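You operate a simulated robot arm through the tools that you are given. There is no shell and no other tool.

You run a simulated robot arm. Do the job below in one go: nothing can be reset, and whatever is moved stays where it is left.

JOB
The blue magnet is rattling in the vacuum: open the drum and get it out.
Fine: it stays unplugged; free both latches, stand the motor head on the table, then lay the magnet on the table, clear of the drum. Set down upright: blue magnet.
Where things are to end (x, y in the base frame): motor head within 60 mm of [640, 240]; blue magnet within 100 mm of [60, 660].

It is judged by the outcome, as a careful person would: the job done as asked, and still so three seconds after it is handed in. It fails if anything else is knocked over, pushed out of place, dropped, spilled or broken.

ROBOT AND FRAMES
A 7-joint arm with a two-finger parallel gripper, fixed in place. Base frame: the origin is on the floor under the middle of its stand, x ahead of it, y to its left, z up; the work surface is at about z = 800. Readings come in mm, rad, newtons and seconds.
With the tool pointing down near the work surface it reaches from about 120 to 700 mm from the base axis. Its first joint turns from -2.007 to 2.007 rad. Payload 3.91 kg.
Tool frame: the origin (TCP) lies between the finger pads and is the grasp point; the fingertips stand 30 mm ahead of it; z points along the fingers, y is the line along which they close. Largest opening 110 mm; finger width 20, thickness 10; the body of the gripper, 48 by 112 mm, starts 55 mm behind the TCP.
Orientation is told as [roll, pitch, yaw] about the base's x, y, z axes, in that order, counted from this pose: with the fingers straight down and closing along the base's y, the tool's x points along the base's -x, its y along +y and its z along -z.

CONTROLS
- The arm moves only by the tool arm_command. Its argument "steps" is a list of rows, each a list of 7 numbers: the shift along the tool's x, y, z in mm, then the turn, a rotation vector about the tool's x, y, z in rad, then the opening, from 0 (shut) to 1 (fully open). In form: [[x, y, z, wx, wy, wz, hand], ...]. A call has 1 to 20 rows; each row shifts and turns the commanded pose from where the row before left it, along the tool's axes as they then stand. A row lasts 0.2 s, in which the tool goes at most 50 mm and 0.15 rad; a call with a longer step from one row to the next is refused whole, and so is a gripper value outside its range. Where a pose cannot be reached the arm comes as near as it can. A force on the tool above 40 N (or 10 N above the force at the start of the call, whichever is more), or a blocked arm, ends the call early, and 0.2 s more pass. The fingers move at their own pace (about 108 mm/s each) and stop on an object; they squeeze with about 34 N. The grip force told is the motor's: it shows also when the fingers shut on nothing. Time passes only in rows, and 0.2 s behind the last, so rows that do not move let the fingers close. The reply holds the time, the measured pose of the TCP, the force on the tool along the base axes, the opening and the grip force, in the units named above and with some noise, with the torque about the TCP (base axes, N m) and any sound that the robot's microphone picked up, and new pictures: "pictures" is both (left out), scene, wrist or none.
- Cameras (640 x 400 px; columns grow to the right, rows downward): "scene" is fixed at [399.5, 650.4, 1674.5]; the picture's right is [-0.99, 0.12, 0.00], its down [0.11, 0.92, -0.37] and it looks along [-0.04, -0.37, -0.93] (base axes); focal length 303 px, centre (320, 200). "wrist" rides on the gripper at [72, 17, -103] in the tool frame; the picture's right is [-0.23, 0.97, 0.00], its down [-0.76, -0.18, -0.62] and it looks along [-0.61, -0.14, 0.78] (tool axes); focal length 222 px, centre (320, 200). There is no depth. A picture from a camera that has moved, and an enlarged one, comes with that camera's place and axes in the base frame and with its lens.
- move_column(by): slides the trunk up (or, below 0, down) by that many mm; the arm rides with it, the base frame stays. It gives what a move gives, with no picture.
- zoom(camera, box): a new picture of the part [left, top, right, bottom] of that camera's present view, enlarged. It takes no simulated time.
- sign_off(): hands the job in; it is judged then, once.

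Nothing tells you positions but the pictures and the camera data. Unless the task says otherwise, let go and move clear before handing in.

The tools are called after "Emit:" as a command line: name --pt "numbers of a row" for each row, then --argument value for the rest, lists and objects as JSON in quotes. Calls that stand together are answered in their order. arm_command: Moves the arm, as the interface text tells. Its arguments: {"type":"object","properties":{"steps":{"type":"array","items":{"type":"array","items":{"type":"number"}}},"pictures":{"type":"string","enum":["both","scene","wrist","none"]}},"required":["steps"]} The other tools are called the same way: move_column (by) moves the trunk up or down; zoom (camera, box) takes an enlarged picture of a part of a camera's view; sign_off () hands the job in.

At the start:

```text
clock: 0.0
position: [164.4, 380.8, 1317.9]
tcp_rot: [0.001, 0.002, 0.0]
wrist_force: [-0.1, 0.5, 0.3]
torque: [-0.02, 0.01, -0.03]
width: 110.0
gripper_force: 0.1
trunk travel left (down, up): [-925.0, 65.0]
```

scene: 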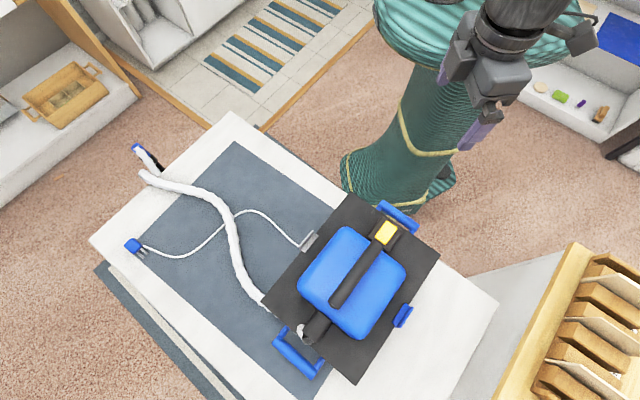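
wrist: 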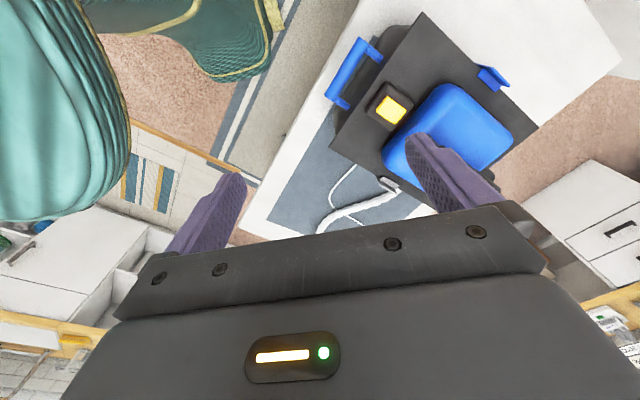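

I see the vacuum on the white table: a dark square with a blue motor head and a handle bar, blue parts around its edges that may be latches or handles, and a hose and an unplugged plug to the left. I'll zoom in before moving anything.

Emit:
zoom --camera "scene" --box '[240, 180, 460, 390]'

Emit:
zoom --camera "wrist" --box '[300, 0, 560, 240]'

Emit:
zoom --camera "scene" --box '[80, 100, 320, 320]'

```text
1.90 times, centred on (350, 285) of scene
camera zoom: at [399.5, 650.4, 1674.5], right [-0.99, 0.12, 0.0], down [0.11, 0.92, -0.37], along [-0.04, -0.37, -0.93], focal length 576 px, centre (263, 38)
```

zoom: 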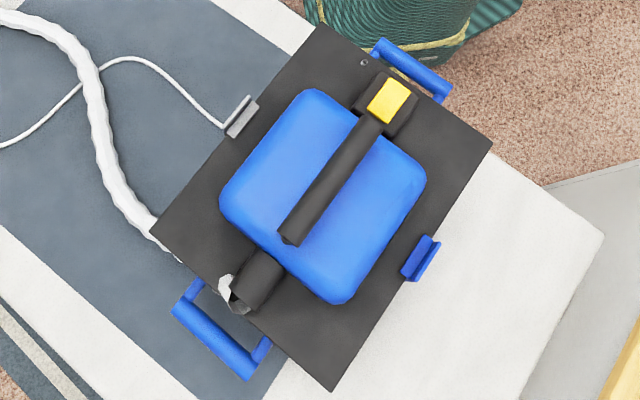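

```text
1.67 times, centred on (430, 120) of wrist
camera zoom: at [92.7, 399.1, 1420.6], right [0.23, 0.97, 0.0], down [0.76, -0.18, 0.62], along [0.61, -0.14, -0.78], focal length 370 px, centre (137, 333)
```

zoom: 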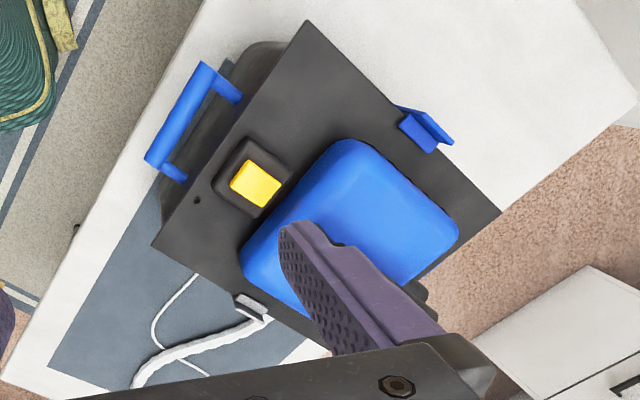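

```text
1.82 times, centred on (200, 210) of scene
camera zoom: at [399.5, 650.4, 1674.5], right [-0.99, 0.12, 0.0], down [0.11, 0.92, -0.37], along [-0.04, -0.37, -0.93], focal length 550 px, centre (538, 182)
```

zoom: 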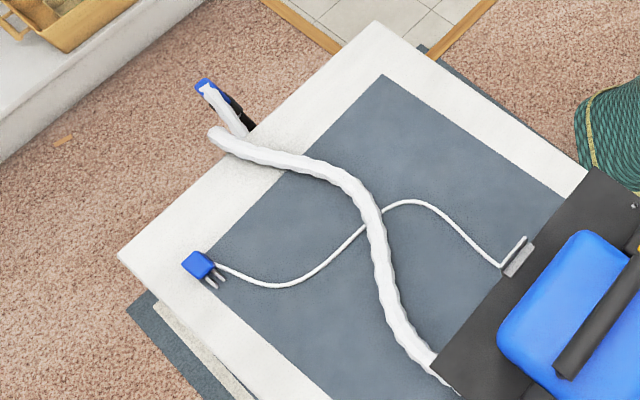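

Matching the two pictures, the vacuum's plate is at about z=1000, centred near (321, 572) and turned 45°. The side midpoints carry what look like latches: a blue one near (226, 660) and a grey one near (410, 482). I'll bring the wrist camera closer to inspect the blue one first.

Emit:
arm_command --pt "-3 36 16 0 0 0 1" --pt "-3 36 16 0 0 0 1" --pt "-3 36 16 0 0 0 1" --pt "-3 36 16 0 0 0 1" --pt "-3 36 16 0 0 0 1" --pt "0 0 0 0 0 0.131 1" --pt "0 0 0 0 0 0.131 1" --pt "0 0 0 0 0 0.131 1" --pt "0 0 0 0 0 0.131 1" --pt "0 0 0 0 0 0.131 1" --pt "0 0 0 0 0 0.131 1"

```text
clock: 2.4
position: [180.2, 560.3, 1236.6]
tcp_rot: [0.001, -0.001, -0.789]
wrist_force: [-0.4, 0.1, -0.2]
torque: [0.02, 0.0, 0.0]
width: 109.9
gripper_force: 0.1
trunk travel left (down, up): [-925.0, 65.0]
camera wrist: at [140.6, 625.4, 1340.6], right [0.85, 0.52, 0.0], down [0.41, -0.67, 0.62], along [0.33, -0.53, -0.78], focal length 222 px, centre (320, 200)
```

scene: 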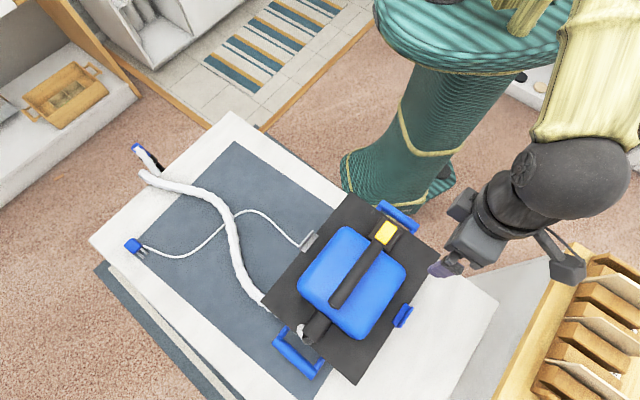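
wrist: 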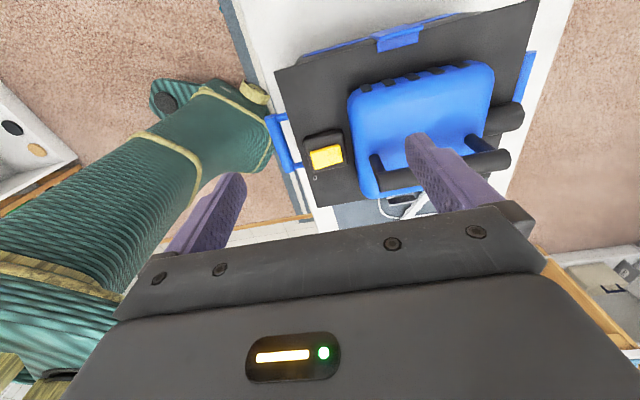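

Emit:
zoom --camera "wrist" --box '[260, 0, 550, 230]'

```text
1.74 times, centred on (405, 115) of wrist
camera zoom: at [140.6, 625.4, 1340.6], right [0.85, 0.52, 0.0], down [0.41, -0.67, 0.62], along [0.33, -0.53, -0.78], focal length 386 px, centre (172, 348)
```

zoom: 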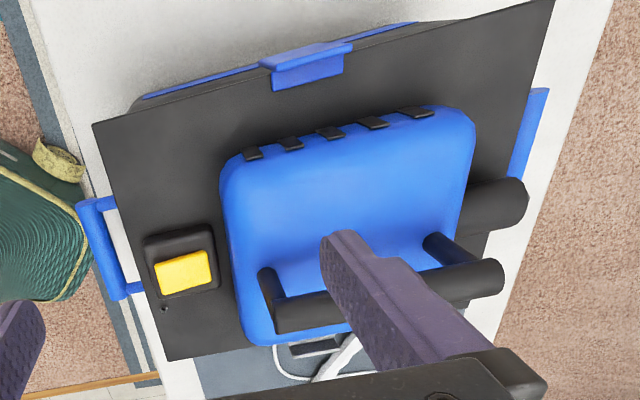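

The handle is a bar on two posts above the blue dome, and the blue latch hooks over the plate edge at its midpoint. I'll move outward and lower, with the fingers shut so they don't block the view, to see how the latch works.

Emit:
arm_command --pt "20 0 25 0 0 0 0" --pt "20 0 25 0 0 0 0" --pt "20 0 25 0 0 0 0" --pt "20 0 25 0 0 0 0" --pt "10 0 15 0 0 0 0" --pictures "wrist"

```text
clock: 3.6
position: [116.4, 625.0, 1121.6]
tcp_rot: [0.0, 0.0, -0.789]
wrist_force: [0.3, 0.0, -1.1]
torque: [0.0, 0.0, 0.04]
width: 0.0
gripper_force: 34.5
trunk travel left (down, up): [-925.0, 65.0]
camera wrist: at [77.8, 689.7, 1225.6], right [0.85, 0.53, 0.0], down [0.41, -0.67, 0.62], along [0.33, -0.53, -0.78], focal length 222 px, centre (320, 200)
```

wrist: 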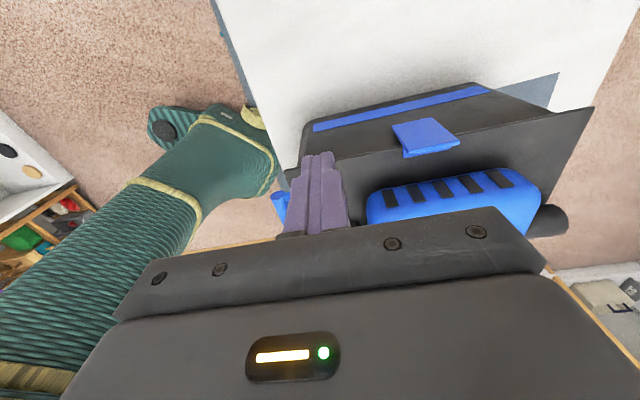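

Emit:
zoom --camera "wrist" --box '[280, 60, 600, 220]'

Emit:
zoom --camera "scene" --box '[370, 280, 450, 340]'

Emit:
zoom --camera "scene" --box '[280, 215, 350, 265]'

```text
2.00 times, centred on (440, 140) of wrist
camera zoom: at [77.8, 689.7, 1225.6], right [0.85, 0.53, 0.0], down [0.41, -0.67, 0.62], along [0.33, -0.53, -0.78], focal length 444 px, centre (80, 320)
```

zoom: 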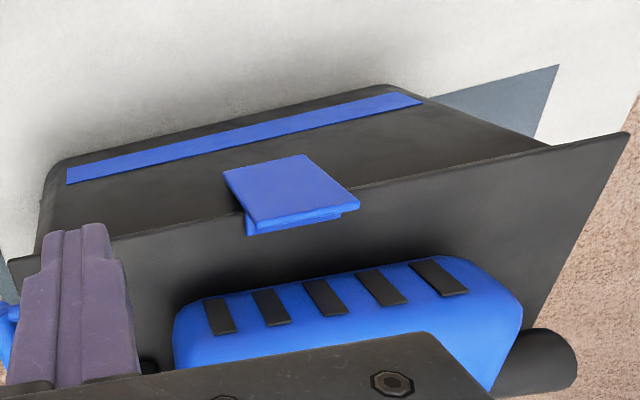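

```text
6.67 times, centred on (410, 310) of scene
camera zoom: at [399.5, 650.4, 1674.5], right [-0.99, 0.12, 0.0], down [0.11, 0.92, -0.37], along [-0.04, -0.37, -0.93], focal length 2018 px, centre (-280, -533)
```

zoom: 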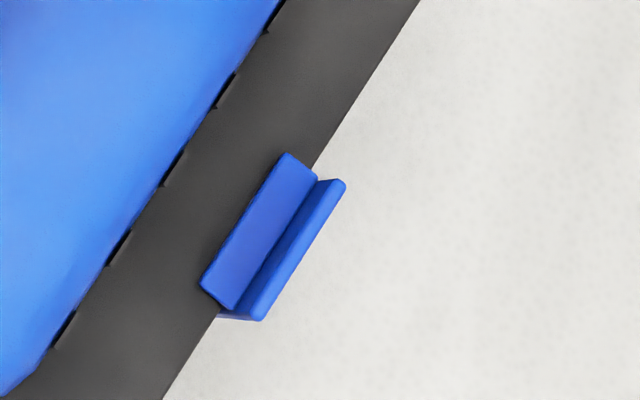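

```text
8.00 times, centred on (315, 240) of scene
camera zoom: at [399.5, 650.4, 1674.5], right [-0.99, 0.12, 0.0], down [0.11, 0.92, -0.37], along [-0.04, -0.37, -0.93], focal length 2421 px, centre (360, -120)
```

zoom: 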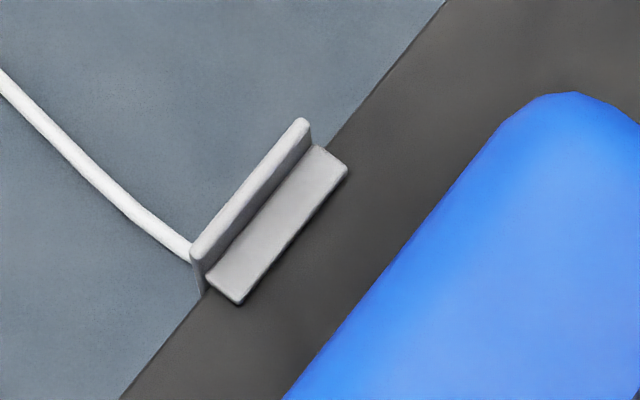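

Both latches are upright levers hinged low on the drum at about z=940. Each has a lip over the plate and a tab sticking up to about z=1016. I'll hover the closed fingers just inside the blue tab to check the reach and refine the geometry.

Emit:
arm_command --pt "0 32 2 0 0 0 0" --pt "0 32 2 0 0 0 0" --pt "-20 30 6 0 0 0 0" --pt "-25 0 6 0 0 0 0" --pt "-20 0 6 0 0 0 0"

```text
clock: 4.8
position: [230.3, 644.7, 1099.4]
tcp_rot: [-0.001, -0.001, -0.786]
wrist_force: [-0.5, 0.6, -0.2]
torque: [0.02, 0.04, 0.02]
width: 0.1
gripper_force: 34.1
trunk travel left (down, up): [-925.0, 65.0]
camera wrist: at [191.5, 709.6, 1203.8], right [0.85, 0.53, 0.0], down [0.41, -0.66, 0.62], along [0.33, -0.53, -0.78], focal length 222 px, centre (320, 200)
```

scene: 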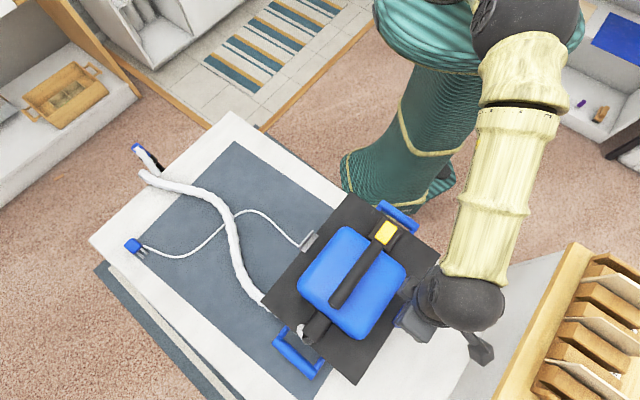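
wrist: 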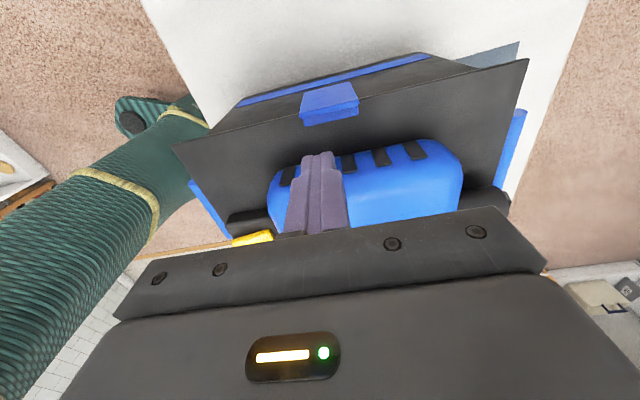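

Emit:
zoom --camera "wrist" --box '[260, 70, 420, 170]'

```text
4.00 times, centred on (340, 120) of wrist
camera zoom: at [191.5, 709.6, 1203.8], right [0.85, 0.53, 0.0], down [0.41, -0.66, 0.62], along [0.33, -0.53, -0.78], focal length 888 px, centre (240, 520)
```

zoom: 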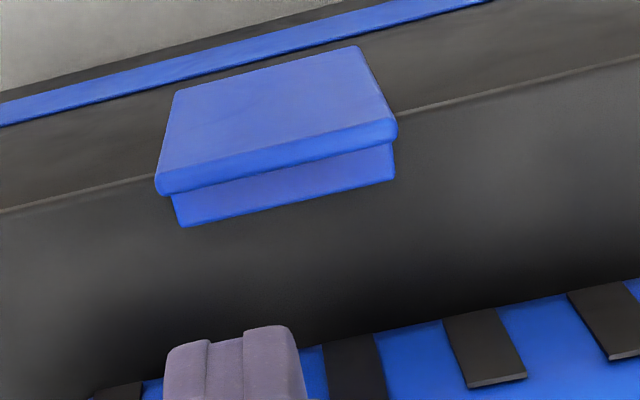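

The arm reaches here. The fingertips are inside the blue tab and about 60 mm above the plate. I'll lower to just above the plate and look before pushing outward.

Emit:
arm_command --pt "-8 0 0 0 0 0 0" --pt "0 0 15 0 0 0 0" --pt "0 0 15 0 0 0 0" --pt "0 0 15 0 0 0 0" --pt "0 0 8 0 0 0 0" --pt "0 0 6 0 0 0 0" --pictures "both"

```text
clock: 6.2
position: [234.1, 640.2, 1039.5]
tcp_rot: [-0.001, 0.0, -0.789]
wrist_force: [0.9, 0.2, 0.0]
torque: [-0.01, -0.01, 0.0]
width: 0.0
gripper_force: 33.8
trunk travel left (down, up): [-925.0, 65.0]
camera wrist: at [196.0, 704.3, 1144.8], right [0.85, 0.53, 0.0], down [0.41, -0.66, 0.62], along [0.33, -0.53, -0.78], focal length 222 px, centre (320, 200)
```

scene: 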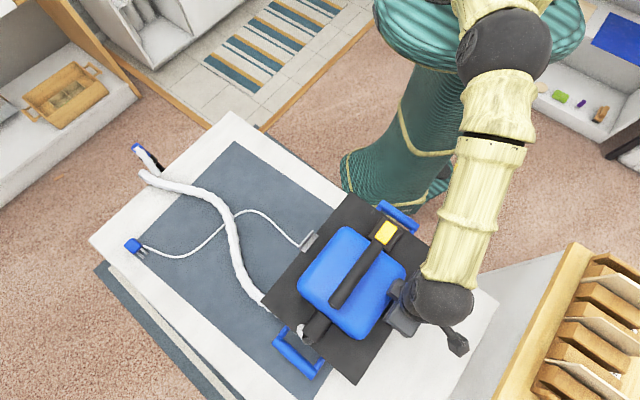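
wrist: 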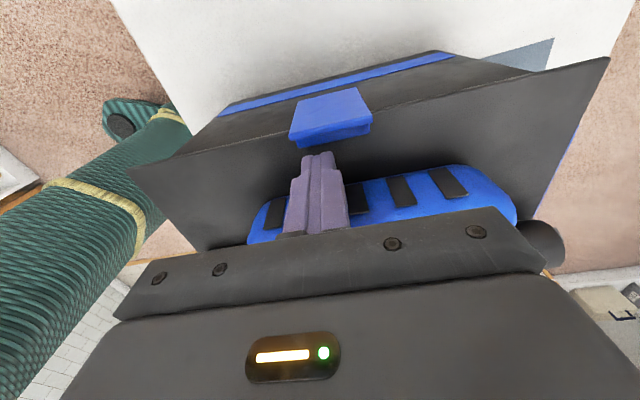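

Emit:
zoom --camera "wrist" --box '[260, 70, 420, 170]'

```text
4.00 times, centred on (340, 120) of wrist
camera zoom: at [196.0, 704.3, 1144.8], right [0.85, 0.53, 0.0], down [0.41, -0.66, 0.62], along [0.33, -0.53, -0.78], focal length 888 px, centre (240, 520)
```

zoom: 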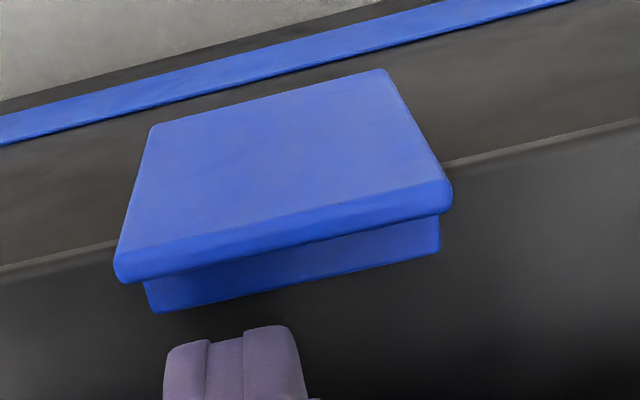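

The fingertips sit just inside the lip and tab with no contact. I'll push outward now in small steps.

Emit:
arm_command --pt "6 0 0 0 0 0 0" --pt "6 0 0 0 0 0 0" --pt "6 0 0 0 0 0 0" --pt "6 0 0 0 0 0 0" --pt "6 0 0 0 0 0 0" --pictures "both"

Emit:
zoom --camera "wrist" --box '[260, 70, 420, 170]'

```text
clock: 7.4
position: [213.9, 659.8, 1040.9]
tcp_rot: [-0.001, 0.002, -0.787]
wrist_force: [-0.7, -0.2, 0.1]
torque: [-0.04, 0.04, 0.02]
width: 0.0
gripper_force: 34.5
trunk travel left (down, up): [-925.0, 65.0]
camera wrist: at [174.0, 725.2, 1144.6], right [0.85, 0.53, 0.0], down [0.41, -0.66, 0.62], along [0.33, -0.53, -0.78], focal length 222 px, centre (320, 200)
```

scene: 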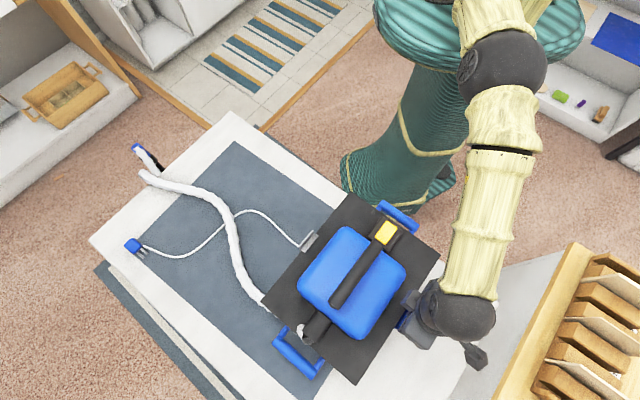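
wrist: 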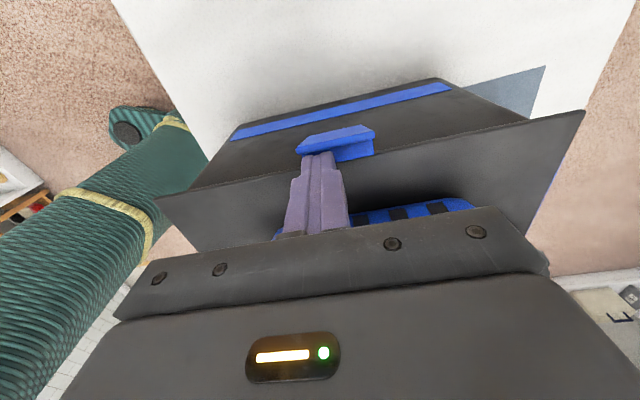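

```text
4.00 times, centred on (340, 120) of wrist
camera zoom: at [174.0, 725.2, 1144.6], right [0.85, 0.53, 0.0], down [0.41, -0.66, 0.62], along [0.33, -0.53, -0.78], focal length 888 px, centre (240, 520)
```

zoom: 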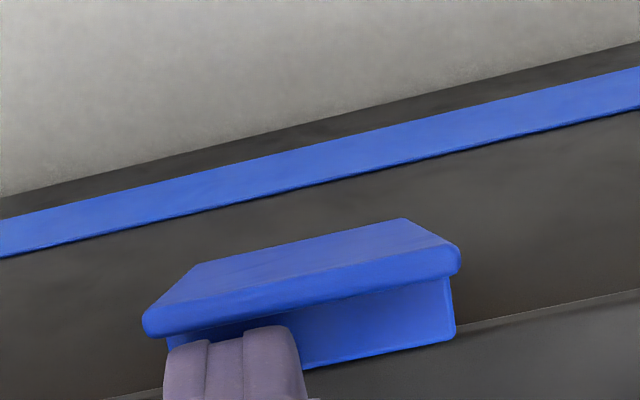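

The blue latch is swinging outward freely. I'll keep pushing.

Emit:
arm_command --pt "7 0 0 0 0 0 0" --pt "7 0 1 0 0 0 0" --pt "7 0 2 0 0 0 0" --pt "7 0 3 0 0 0 0" --pt "7 0 4 0 0 0 0" --pictures "wrist"

Emit:
zoom --camera "wrist" --box '[260, 70, 420, 170]'

```text
clock: 8.6
position: [188.6, 684.2, 1030.8]
tcp_rot: [0.001, -0.002, -0.787]
wrist_force: [-0.3, 0.4, 0.1]
torque: [0.01, 0.02, -0.01]
width: 0.0
gripper_force: 34.0
trunk travel left (down, up): [-925.0, 65.0]
camera wrist: at [149.7, 749.6, 1134.5], right [0.85, 0.53, 0.0], down [0.41, -0.67, 0.62], along [0.33, -0.53, -0.78], focal length 222 px, centre (320, 200)
```

wrist: 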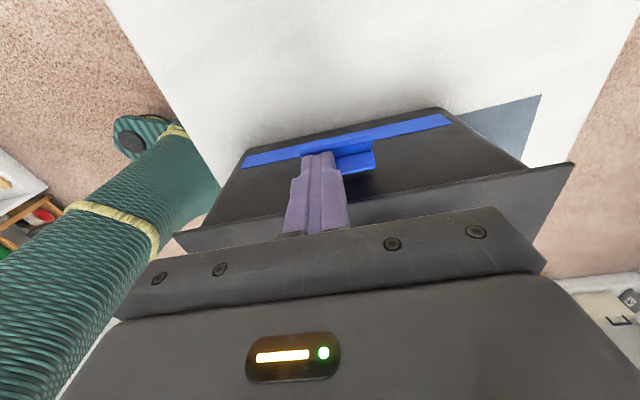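

```text
4.00 times, centred on (340, 120) of wrist
camera zoom: at [149.7, 749.6, 1134.5], right [0.85, 0.53, 0.0], down [0.41, -0.67, 0.62], along [0.33, -0.53, -0.78], focal length 888 px, centre (240, 520)
```

zoom: 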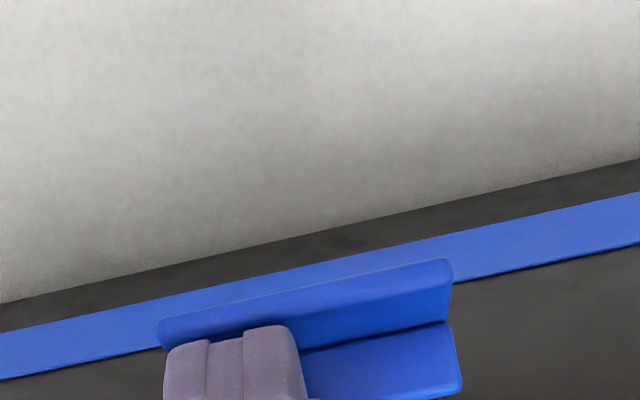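

Emit:
arm_command --pt "7 0 6 0 0 0 0" --pt "7 0 7 0 0 0 0" --pt "7 0 8 0 0 0 0" --pt "6 0 9 0 0 0 0" --pt "4 0 9 0 0 0 0" --pictures "both"

Emit:
zoom --camera "wrist" --box '[260, 70, 420, 170]'

```text
clock: 9.8
position: [159.8, 682.3, 996.5]
tcp_rot: [0.002, -0.001, -0.787]
wrist_force: [-1.1, 7.4, 0.4]
torque: [0.24, 0.06, 0.06]
width: 0.0
gripper_force: 34.5
out of reach, approached as far as the arm can: row 1, 2, 3, 4, 5
trunk travel left (down, up): [-925.0, 65.0]
camera wrist: at [121.8, 746.5, 1099.3], right [0.85, 0.53, 0.0], down [0.41, -0.66, 0.62], along [0.33, -0.53, -0.78], focal length 222 px, centre (320, 200)
```

scene: 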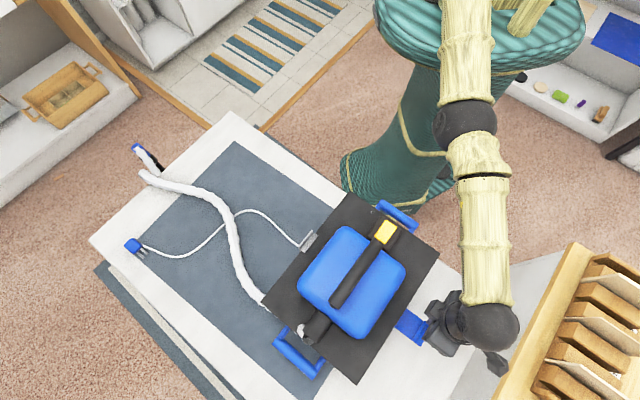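
wrist: 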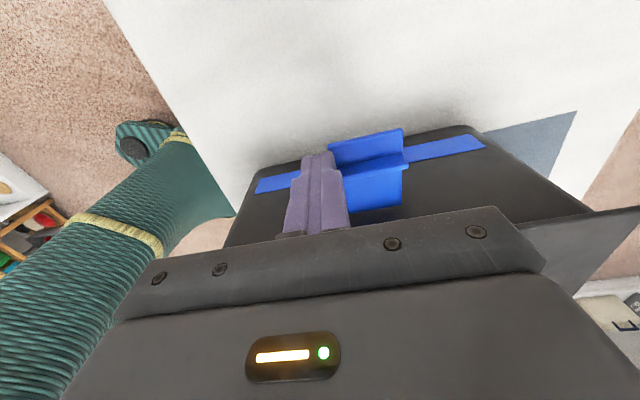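

```text
4.00 times, centred on (340, 120) of wrist
camera zoom: at [121.8, 746.5, 1099.3], right [0.85, 0.53, 0.0], down [0.41, -0.66, 0.62], along [0.33, -0.53, -0.78], focal length 888 px, centre (240, 520)
```

zoom: 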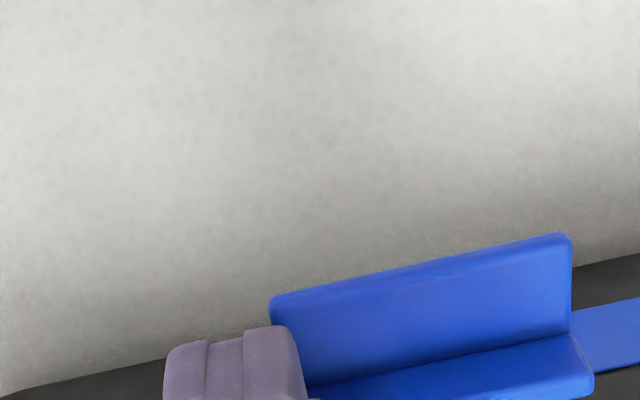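

The latch is well open, and I'm at the arm's reach limit here. I'll back off towards the base and up, and check whether the latch stays open.

Emit:
arm_command --pt "0 -20 0 0 0 0 0" --pt "0 -20 0 0 0 0 0" --pt "0 -20 -30 0 0 0 0" --pt "0 0 -40 0 0 0 0" --pt "0 0 -40 0 0 0 0" --pictures "both"

Emit:
zoom --camera "scene" --box '[370, 280, 450, 340]'

```text
clock: 11.0
position: [124.6, 695.0, 1096.9]
tcp_rot: [-0.002, -0.001, -0.788]
wrist_force: [-0.4, -1.0, 0.4]
torque: [0.01, -0.02, 0.0]
width: 0.0
gripper_force: 34.3
out of reach, approached as far as the arm can: row 1, 2, 3, 4, 5
trunk travel left (down, up): [-925.0, 65.0]
camera wrist: at [85.9, 761.5, 1200.0], right [0.85, 0.53, 0.0], down [0.41, -0.66, 0.62], along [0.33, -0.53, -0.78], focal length 222 px, centre (320, 200)
```

scene: 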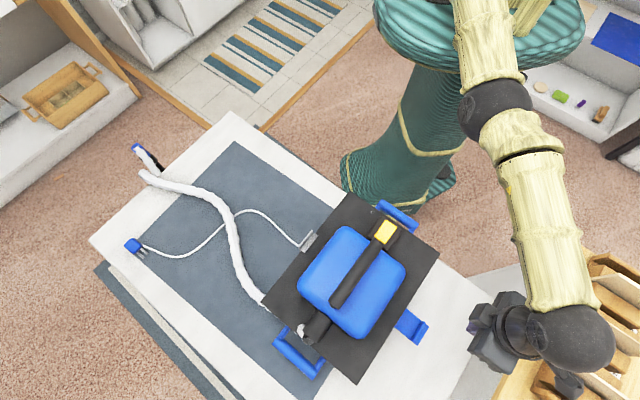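
wrist: 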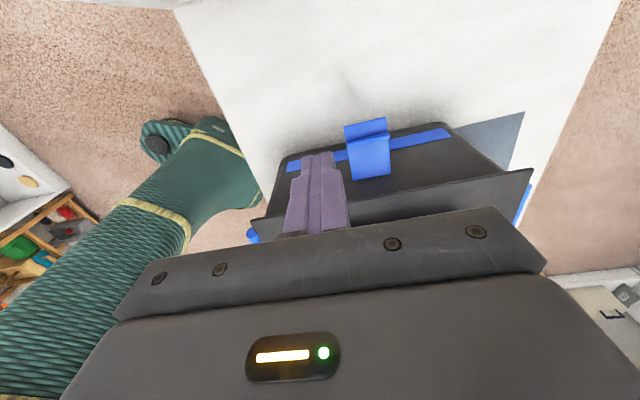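

```text
6.67 times, centred on (410, 310) of scene
camera zoom: at [399.5, 650.4, 1674.5], right [-0.99, 0.12, 0.0], down [0.11, 0.92, -0.37], along [-0.04, -0.37, -0.93], focal length 2018 px, centre (-280, -533)
```

zoom: 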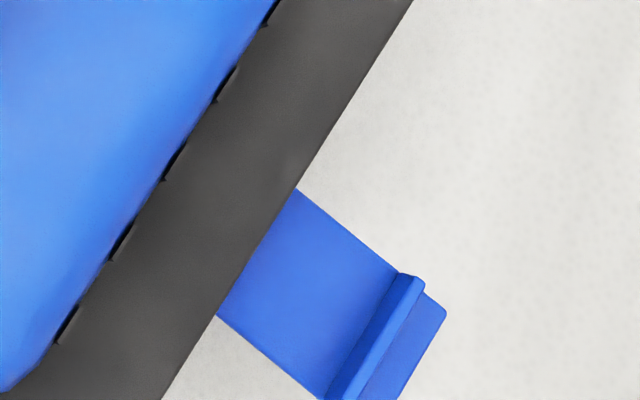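

The blue latch stays open, leaning well outward. Next is the grey latch on the other side. I'll rise, retreat from the drum and turn the wrist to yaw +45° for it.

Emit:
arm_command --pt "-10 -40 -25 0 0 0 0" --pt "-10 -40 -25 0 0 0 0" --pt "-10 -40 -25 0 0 0 0" --pt "0 -30 -25 0 0 -0.1 0" --pt "0 0 -25 0 0 -0.14 0" --pt "0 0 0 0 0 -0.14 0" --pt "0 0 0 0 0 -0.14 0" --pt "0 0 0 0 0 -0.14 0" --pictures "both"

```text
clock: 12.8
position: [43.9, 698.0, 1223.7]
tcp_rot: [-0.002, 0.0, -0.123]
wrist_force: [0.0, 1.0, -0.2]
torque: [0.02, 0.04, 0.0]
width: 0.0
gripper_force: 34.0
out of reach, approached as far as the arm can: row 1, 2, 3, 4
trunk travel left (down, up): [-925.0, 65.0]
camera wrist: at [-25.7, 725.5, 1327.6], right [0.35, 0.94, 0.0], down [0.73, -0.27, 0.62], along [0.58, -0.22, -0.78], focal length 222 px, centre (320, 200)
```

scene: 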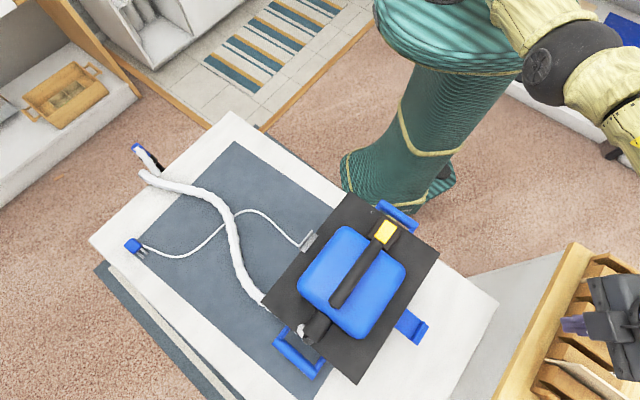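
wrist: 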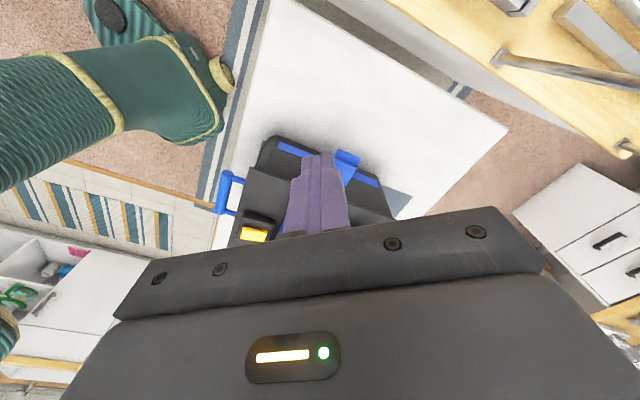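

The arm settled at a reachable pose near (44, 698). I'll finish turning to yaw +45° while retreating towards the base, staying high above the handle.

Emit:
arm_command --pt "0 -20 0 0 0 -0.13 0" --pt "0 -20 0 0 0 -0.13 0" --pt "0 -20 0 0 0 -0.13 0" --pt "0 -20 0 0 0 -0.13 0" --pt "0 -20 0 0 0 -0.13 0" --pt "0 -20 0 0 0 -0.13 0" --pt "0 -20 0 0 0 -0.128 0" --pictures "none"

```text
clock: 14.4
position: [77.9, 691.8, 1242.1]
tcp_rot: [-0.002, 0.0, 0.783]
wrist_force: [-0.1, 1.0, -0.2]
torque: [-0.01, 0.03, 0.02]
width: 0.0
gripper_force: 34.4
out of reach, approached as far as the arm can: row 1, 2, 3, 4, 5, 6, 7
trunk travel left (down, up): [-925.0, 65.0]
```

The arm is stretched straight, so inward steps aren't being followed. I'll try combining downward and inward motion to get the elbow bending again; the space below here is clear.

Emit:
arm_command --pt "0 0 30 0 0 0 0" --pt "0 0 30 0 0 0 0" --pt "14 -14 20 0 0 0 0" --pt "14 -14 20 0 0 0 0" --pt "14 -14 0 0 0 0 0" --pt "14 -14 0 0 0 0 0" --pictures "scene"

```text
clock: 15.8
position: [78.7, 701.1, 1143.5]
tcp_rot: [-0.002, 0.001, 0.783]
wrist_force: [0.1, -0.1, -0.2]
torque: [-0.01, 0.0, -0.02]
width: 0.0
gripper_force: 33.8
out of reach, approached as far as the arm can: row 1, 2, 3, 4, 5, 6
trunk travel left (down, up): [-925.0, 65.0]
```

scene: 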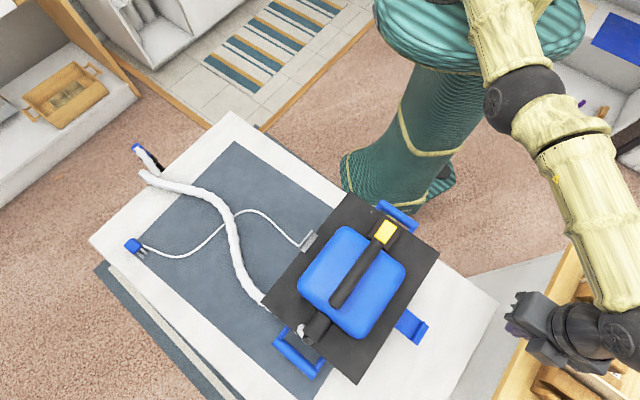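

Inward motion still isn't followed. I'll tilt the fingers outward, which forces the wrist inward and should bring the elbow off its straight position.

Emit:
arm_command --pt "0 0 0 -0.1 -0.1 0 0" --pt "0 0 0 -0.1 -0.1 0 0" --pt "0 0 0 -0.1 -0.1 0 0" --pictures "scene"

```text
clock: 16.6
position: [80.6, 785.5, 1143.4]
tcp_rot: [0.309, -0.294, 0.735]
wrist_force: [-0.7, -1.1, 1.0]
torque: [0.02, 0.03, -0.01]
width: 0.1
gripper_force: 34.4
out of reach, approached as far as the arm can: row 1, 2, 3
trunk travel left (down, up): [-925.0, 65.0]
```

scene: 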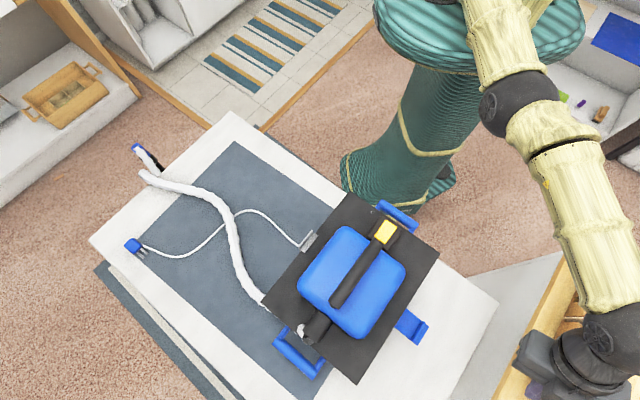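

I think the elbow has been pushed past straight onto its far-side limit. I'll undo the tilt, stretch fully outward again in the clear space over the table end, then move down and inward so it bends the normal way.

Emit:
arm_command --pt "0 0 0 0.1 0.1 0 0" --pt "0 0 0 0.1 0.1 0 0" --pt "0 0 0 0.1 0.1 0 0" --pt "-34 34 0 0 0 0 0" --pt "-34 34 0 0 0 0 0" --pt "-34 34 0 0 0 0 0" --pt "-34 34 0 0 0 0 0" --pt "-34 34 0 0 0 0 0" --pt "-34 34 0 0 0 0 0" --pt "-34 34 0 0 0 0 0" --pt "-34 34 0 0 0 0 0" --pictures "none"

```text
clock: 19.0
position: [77.9, 704.2, 1143.3]
tcp_rot: [0.001, 0.002, 0.782]
wrist_force: [-0.5, -0.2, -1.2]
torque: [0.01, 0.01, 0.0]
width: 0.1
gripper_force: 34.3
out of reach, approached as far as the arm can: row 1, 2, 3, 4, 5, 6, 7, 8, 9, 10, 11
trunk travel left (down, up): [-925.0, 65.0]
```

Emit:
arm_command --pt "-5 5 25 0 0 0 0" --pt "-5 5 25 0 0 0 0" --pt "0 0 25 0 0 0 0" --pt "3 -3 25 0 0 0 0" --pt "6 -6 20 0 0 0 0" --pt "10 -10 15 0 0 0 0" --pt "14 -14 10 0 0 0 0" --pt "14 -14 0 0 0 0 0" --pictures "none"

```text
clock: 20.8
position: [78.6, 633.3, 1000.9]
tcp_rot: [-0.001, 0.001, 0.781]
wrist_force: [-0.3, 0.3, -0.3]
torque: [0.03, 0.01, -0.02]
width: 0.1
gripper_force: 33.8
out of reach, approached as far as the arm can: row 1, 2
trunk travel left (down, up): [-925.0, 65.0]
```

The arm is free again and tracking properly. I'll stay away from that stretched limit. Next I'll rise and cross over to the grey latch side, on the near side of the handle.

Emit:
arm_command --pt "8 0 -45 0 0 0 0" --pt "8 0 -45 0 0 0 0" --pt "8 0 -45 0 0 0 0" --pt "0 0 -45 0 0 0 0" --pt "0 0 -45 0 0 0 0" --pt "0 -46 0 0 0 0 0" --pt "0 -46 0 0 0 0 0" --pt "0 -46 0 0 0 0 0" --pt "0 -46 0 0 0 0 0" --pt "0 -46 0 0 0 0 0" --pt "0 -46 0 0 0 0 0" --pt "0 -46 0 0 0 0 0" --pictures "both"

```text
clock: 23.4
position: [288.3, 386.1, 1224.5]
tcp_rot: [0.001, 0.0, 0.782]
wrist_force: [0.1, -0.6, 0.2]
torque: [0.05, 0.02, 0.03]
width: 0.0
gripper_force: 33.8
trunk travel left (down, up): [-925.0, 65.0]
camera wrist: at [225.4, 348.2, 1328.5], right [-0.53, 0.85, 0.0], down [0.67, 0.41, 0.62], along [0.53, 0.33, -0.78], focal length 222 px, centre (320, 200)
```

scene: 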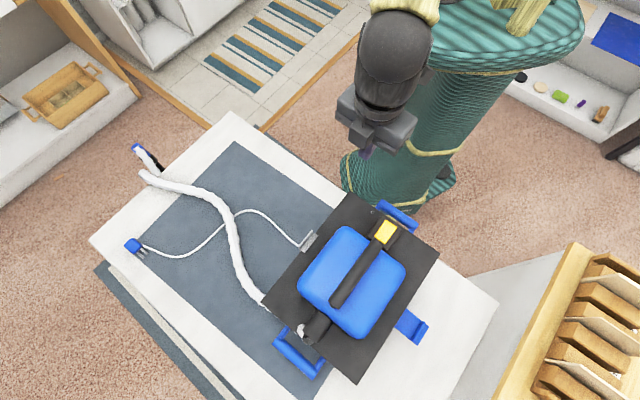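
wrist: 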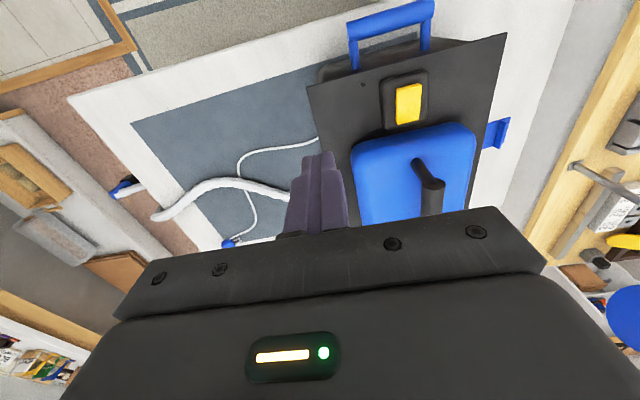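

The arm is now on the near side, in line with the grey latch's edge. I'll approach it and get a closer look.

Emit:
arm_command --pt "-25 0 25 0 0 0 0" --pt "-25 0 25 0 0 0 0" --pt "-25 0 25 0 0 0 0" --pt "-25 0 25 0 0 0 0" --pt "-20 -20 14 0 0 0 0" --pictures "wrist"

Emit:
zoom --camera "wrist" --box '[240, 60, 460, 220]'

```text
clock: 24.6
position: [388.9, 457.5, 1110.5]
tcp_rot: [-0.001, 0.001, 0.779]
wrist_force: [0.4, 0.4, 0.3]
torque: [0.03, 0.03, 0.03]
width: 0.2
gripper_force: 33.9
trunk travel left (down, up): [-925.0, 65.0]
camera wrist: at [325.5, 420.2, 1214.1], right [-0.52, 0.85, 0.0], down [0.67, 0.41, 0.62], along [0.53, 0.33, -0.78], focal length 222 px, centre (320, 200)
```

wrist: 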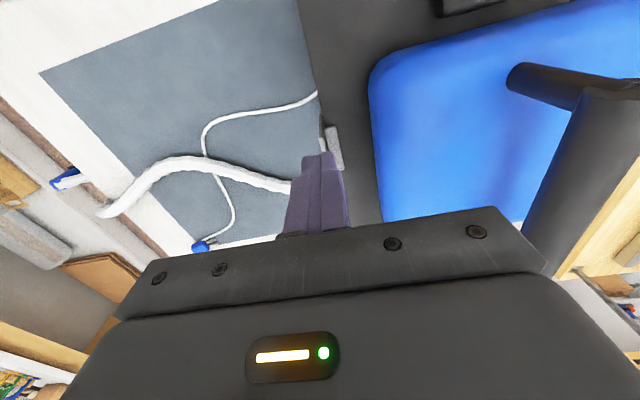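

```text
2.50 times, centred on (350, 140) of wrist
camera zoom: at [325.5, 420.2, 1214.1], right [-0.52, 0.85, 0.0], down [0.67, 0.41, 0.62], along [0.53, 0.33, -0.78], focal length 555 px, centre (245, 350)
```

zoom: 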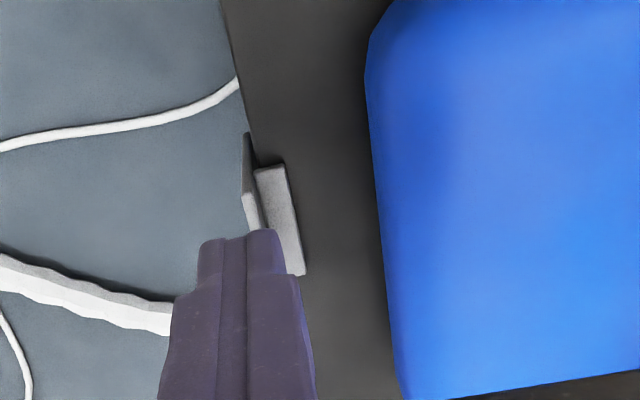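

The grey latch mirrors the blue one: lip inner edge at about w=62 and tab at about w=48, where w is the cross-drum coordinate. I'll lower the closed fingers just inside it, then push outward.

Emit:
arm_command --pt "-12 13 0 0 0 0 0" --pt "-12 13 0 0 0 0 0" --pt "0 0 20 0 0 0 0" --pt "0 0 20 0 0 0 0" --pt "0 0 18 0 0 0 0" --pt "0 0 8 0 0 0 0" --pt "0 0 5 0 0 0 0" --pictures "both"

Emit:
zoom --camera "wrist" --box '[240, 60, 460, 220]'

```text
clock: 26.2
position: [386.6, 493.1, 1039.2]
tcp_rot: [-0.001, 0.0, 0.783]
wrist_force: [-0.4, 0.0, -0.2]
torque: [0.0, 0.01, -0.02]
width: 0.0
gripper_force: 34.1
trunk travel left (down, up): [-925.0, 65.0]
camera wrist: at [323.0, 456.1, 1142.9], right [-0.52, 0.85, 0.0], down [0.67, 0.41, 0.62], along [0.53, 0.33, -0.78], focal length 222 px, centre (320, 200)
```

scene: 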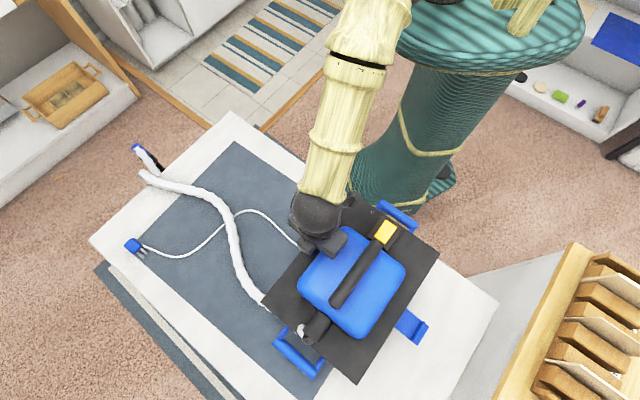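
wrist: 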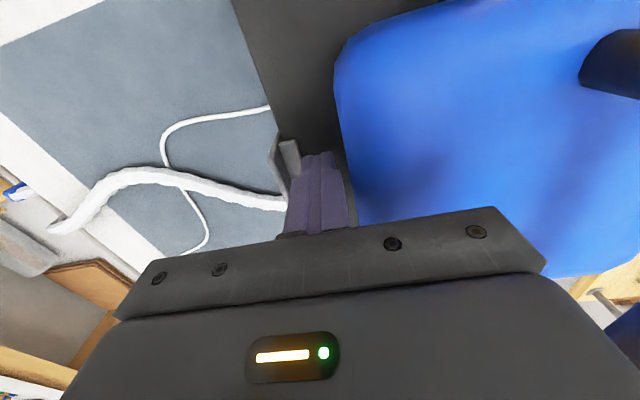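

```text
2.50 times, centred on (350, 140) of wrist
camera zoom: at [323.0, 456.1, 1142.9], right [-0.52, 0.85, 0.0], down [0.67, 0.41, 0.62], along [0.53, 0.33, -0.78], focal length 555 px, centre (245, 350)
```

zoom: 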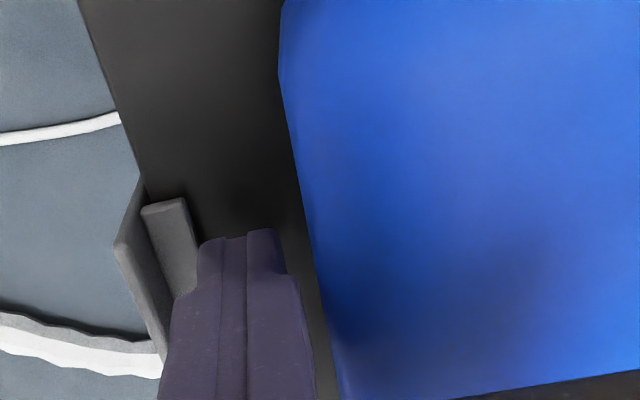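

Fingers are in place inside the grey lip. Pushing outward now.

Emit:
arm_command --pt "0 -6 0 0 0 0 0" --pt "0 -6 0 0 0 0 0" --pt "0 -6 0 0 0 0 0" --pt "0 -6 0 0 0 0 0" --pt "0 -6 0 0 0 0 0" --pt "0 -7 0 0 0 0 0" --pt "0 -7 1 0 0 0 0" --pt "0 -7 2 0 0 0 0" --pictures "wrist"

Emit:
zoom --camera "wrist" --box '[240, 60, 460, 220]'

```text
clock: 28.0
position: [422.0, 458.3, 1036.0]
tcp_rot: [0.001, -0.001, 0.782]
wrist_force: [-0.5, 0.3, -0.5]
torque: [0.0, 0.01, 0.02]
width: 0.0
gripper_force: 33.5
trunk travel left (down, up): [-925.0, 65.0]
camera wrist: at [359.2, 419.6, 1139.8], right [-0.52, 0.85, 0.0], down [0.67, 0.41, 0.62], along [0.53, 0.33, -0.78], focal length 222 px, centre (320, 200)
```

wrist: 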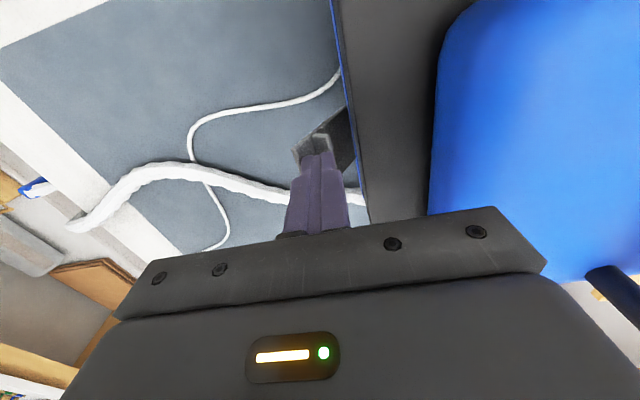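

```text
2.50 times, centred on (350, 140) of wrist
camera zoom: at [359.2, 419.6, 1139.8], right [-0.52, 0.85, 0.0], down [0.67, 0.41, 0.62], along [0.53, 0.33, -0.78], focal length 555 px, centre (245, 350)
```

zoom: 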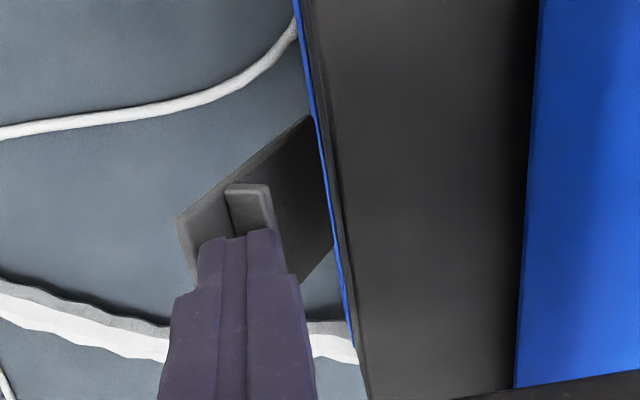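

Emit:
arm_command --pt "0 -7 3 0 0 0 0" --pt "0 -7 4 0 0 0 0" --pt "0 -7 6 0 0 0 0" --pt "0 -7 7 0 0 0 0" --pt "0 -7 8 0 0 0 0" --pt "0 -6 9 0 0 0 0" --pt "0 -6 9 0 0 0 0" --pt "0 -6 9 0 0 0 0" --pictures "both"

Emit:
zoom --camera "wrist" --box '[240, 60, 460, 220]'

```text
clock: 29.8
position: [459.9, 420.4, 980.6]
tcp_rot: [0.001, 0.0, 0.781]
wrist_force: [-0.8, -0.1, -0.1]
torque: [0.0, -0.01, 0.03]
width: 0.0
gripper_force: 34.0
trunk travel left (down, up): [-925.0, 65.0]
camera wrist: at [396.1, 381.9, 1085.5], right [-0.52, 0.85, 0.0], down [0.67, 0.41, 0.62], along [0.53, 0.33, -0.78], focal length 222 px, centre (320, 200)
```

scene: 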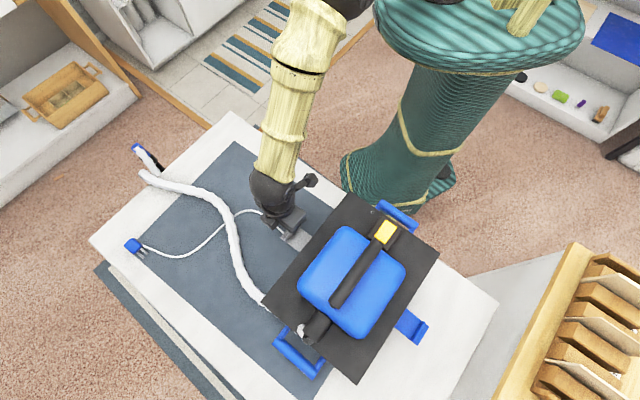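
wrist: 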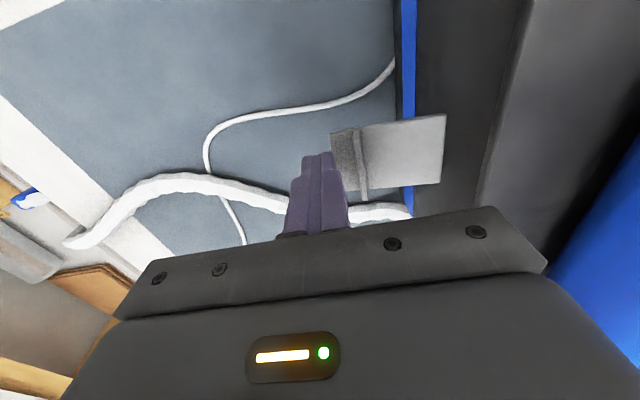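

```text
2.50 times, centred on (350, 140) of wrist
camera zoom: at [396.1, 381.9, 1085.5], right [-0.52, 0.85, 0.0], down [0.67, 0.41, 0.62], along [0.53, 0.33, -0.78], focal length 555 px, centre (245, 350)
```

zoom: 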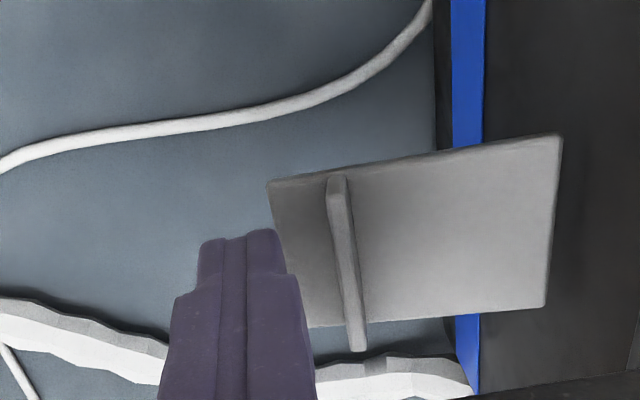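

Both latches are open and staying open. I'll rise, raise the trunk 65 mm for more lifting room, and move above the handle bar with the fingers open.

Emit:
arm_command --pt "0 0 -40 0 0 0 0" --pt "0 0 -45 0 0 0 0" --pt "0 0 -45 0 0 0 0" --pt "0 0 -45 0 0 0 1" --pt "0 0 -45 0 0 0 1" --pt "0 42 0 0 0 0 1" --pt "-4 42 0 0 0 0 1" --pt "-4 42 0 0 0 0 1" --pt "-4 42 0 0 0 0 1" --pt "-4 40 0 0 0 0 1" --pictures "both"

Emit:
zoom --camera "scene" --box '[280, 200, 360, 260]'

```text
clock: 32.0
position: [322.6, 581.1, 1201.8]
tcp_rot: [-0.001, 0.0, 0.781]
wrist_force: [0.1, -0.8, -0.1]
torque: [-0.06, -0.03, 0.0]
width: 110.1
gripper_force: 0.0
trunk travel left (down, up): [-925.0, 65.0]
camera wrist: at [259.3, 542.9, 1305.5], right [-0.52, 0.85, 0.0], down [0.67, 0.41, 0.62], along [0.53, 0.33, -0.78], focal length 222 px, centre (320, 200)
```

scene: 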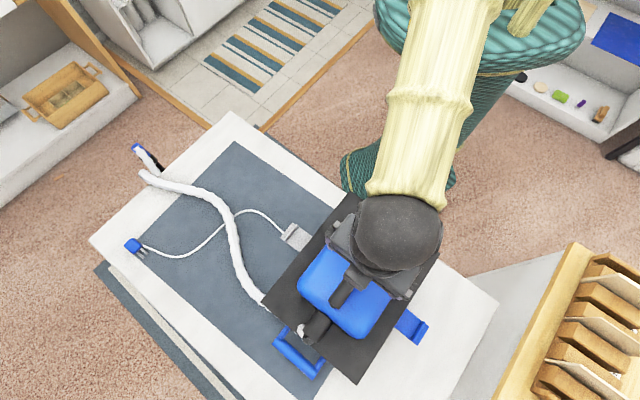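
wrist: 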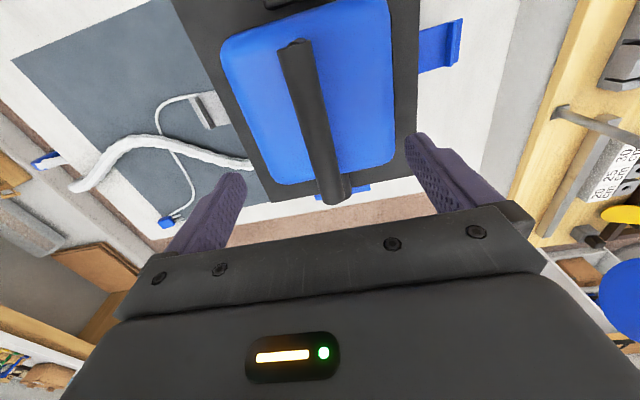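

```text
6.67 times, centred on (320, 230) of scene
camera zoom: at [399.5, 650.4, 1674.5], right [-0.99, 0.12, 0.0], down [0.11, 0.92, -0.37], along [-0.04, -0.37, -0.93], focal length 2018 px, centre (320, 0)
```

zoom: 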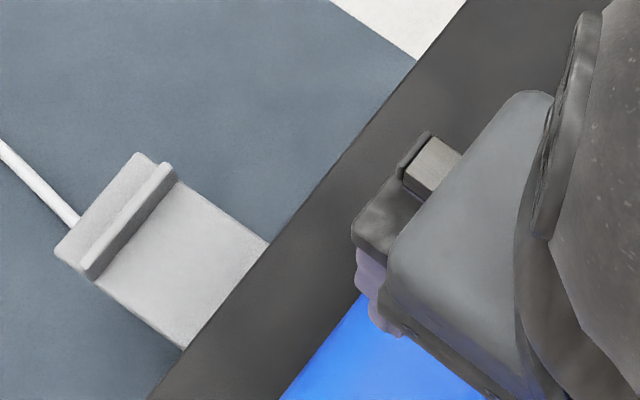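

The TCP sits directly over the bar. I'll raise the trunk now for lifting headroom.

Emit:
move_column --by 64

```text
clock: 33.0
position: [325.6, 578.3, 1265.0]
tcp_rot: [0.0, 0.0, 0.782]
wrist_force: [-0.2, 0.3, 0.5]
torque: [-0.01, 0.0, 0.01]
width: 110.0
gripper_force: 0.0
trunk travel left (down, up): [-989.0, 1.0]
```

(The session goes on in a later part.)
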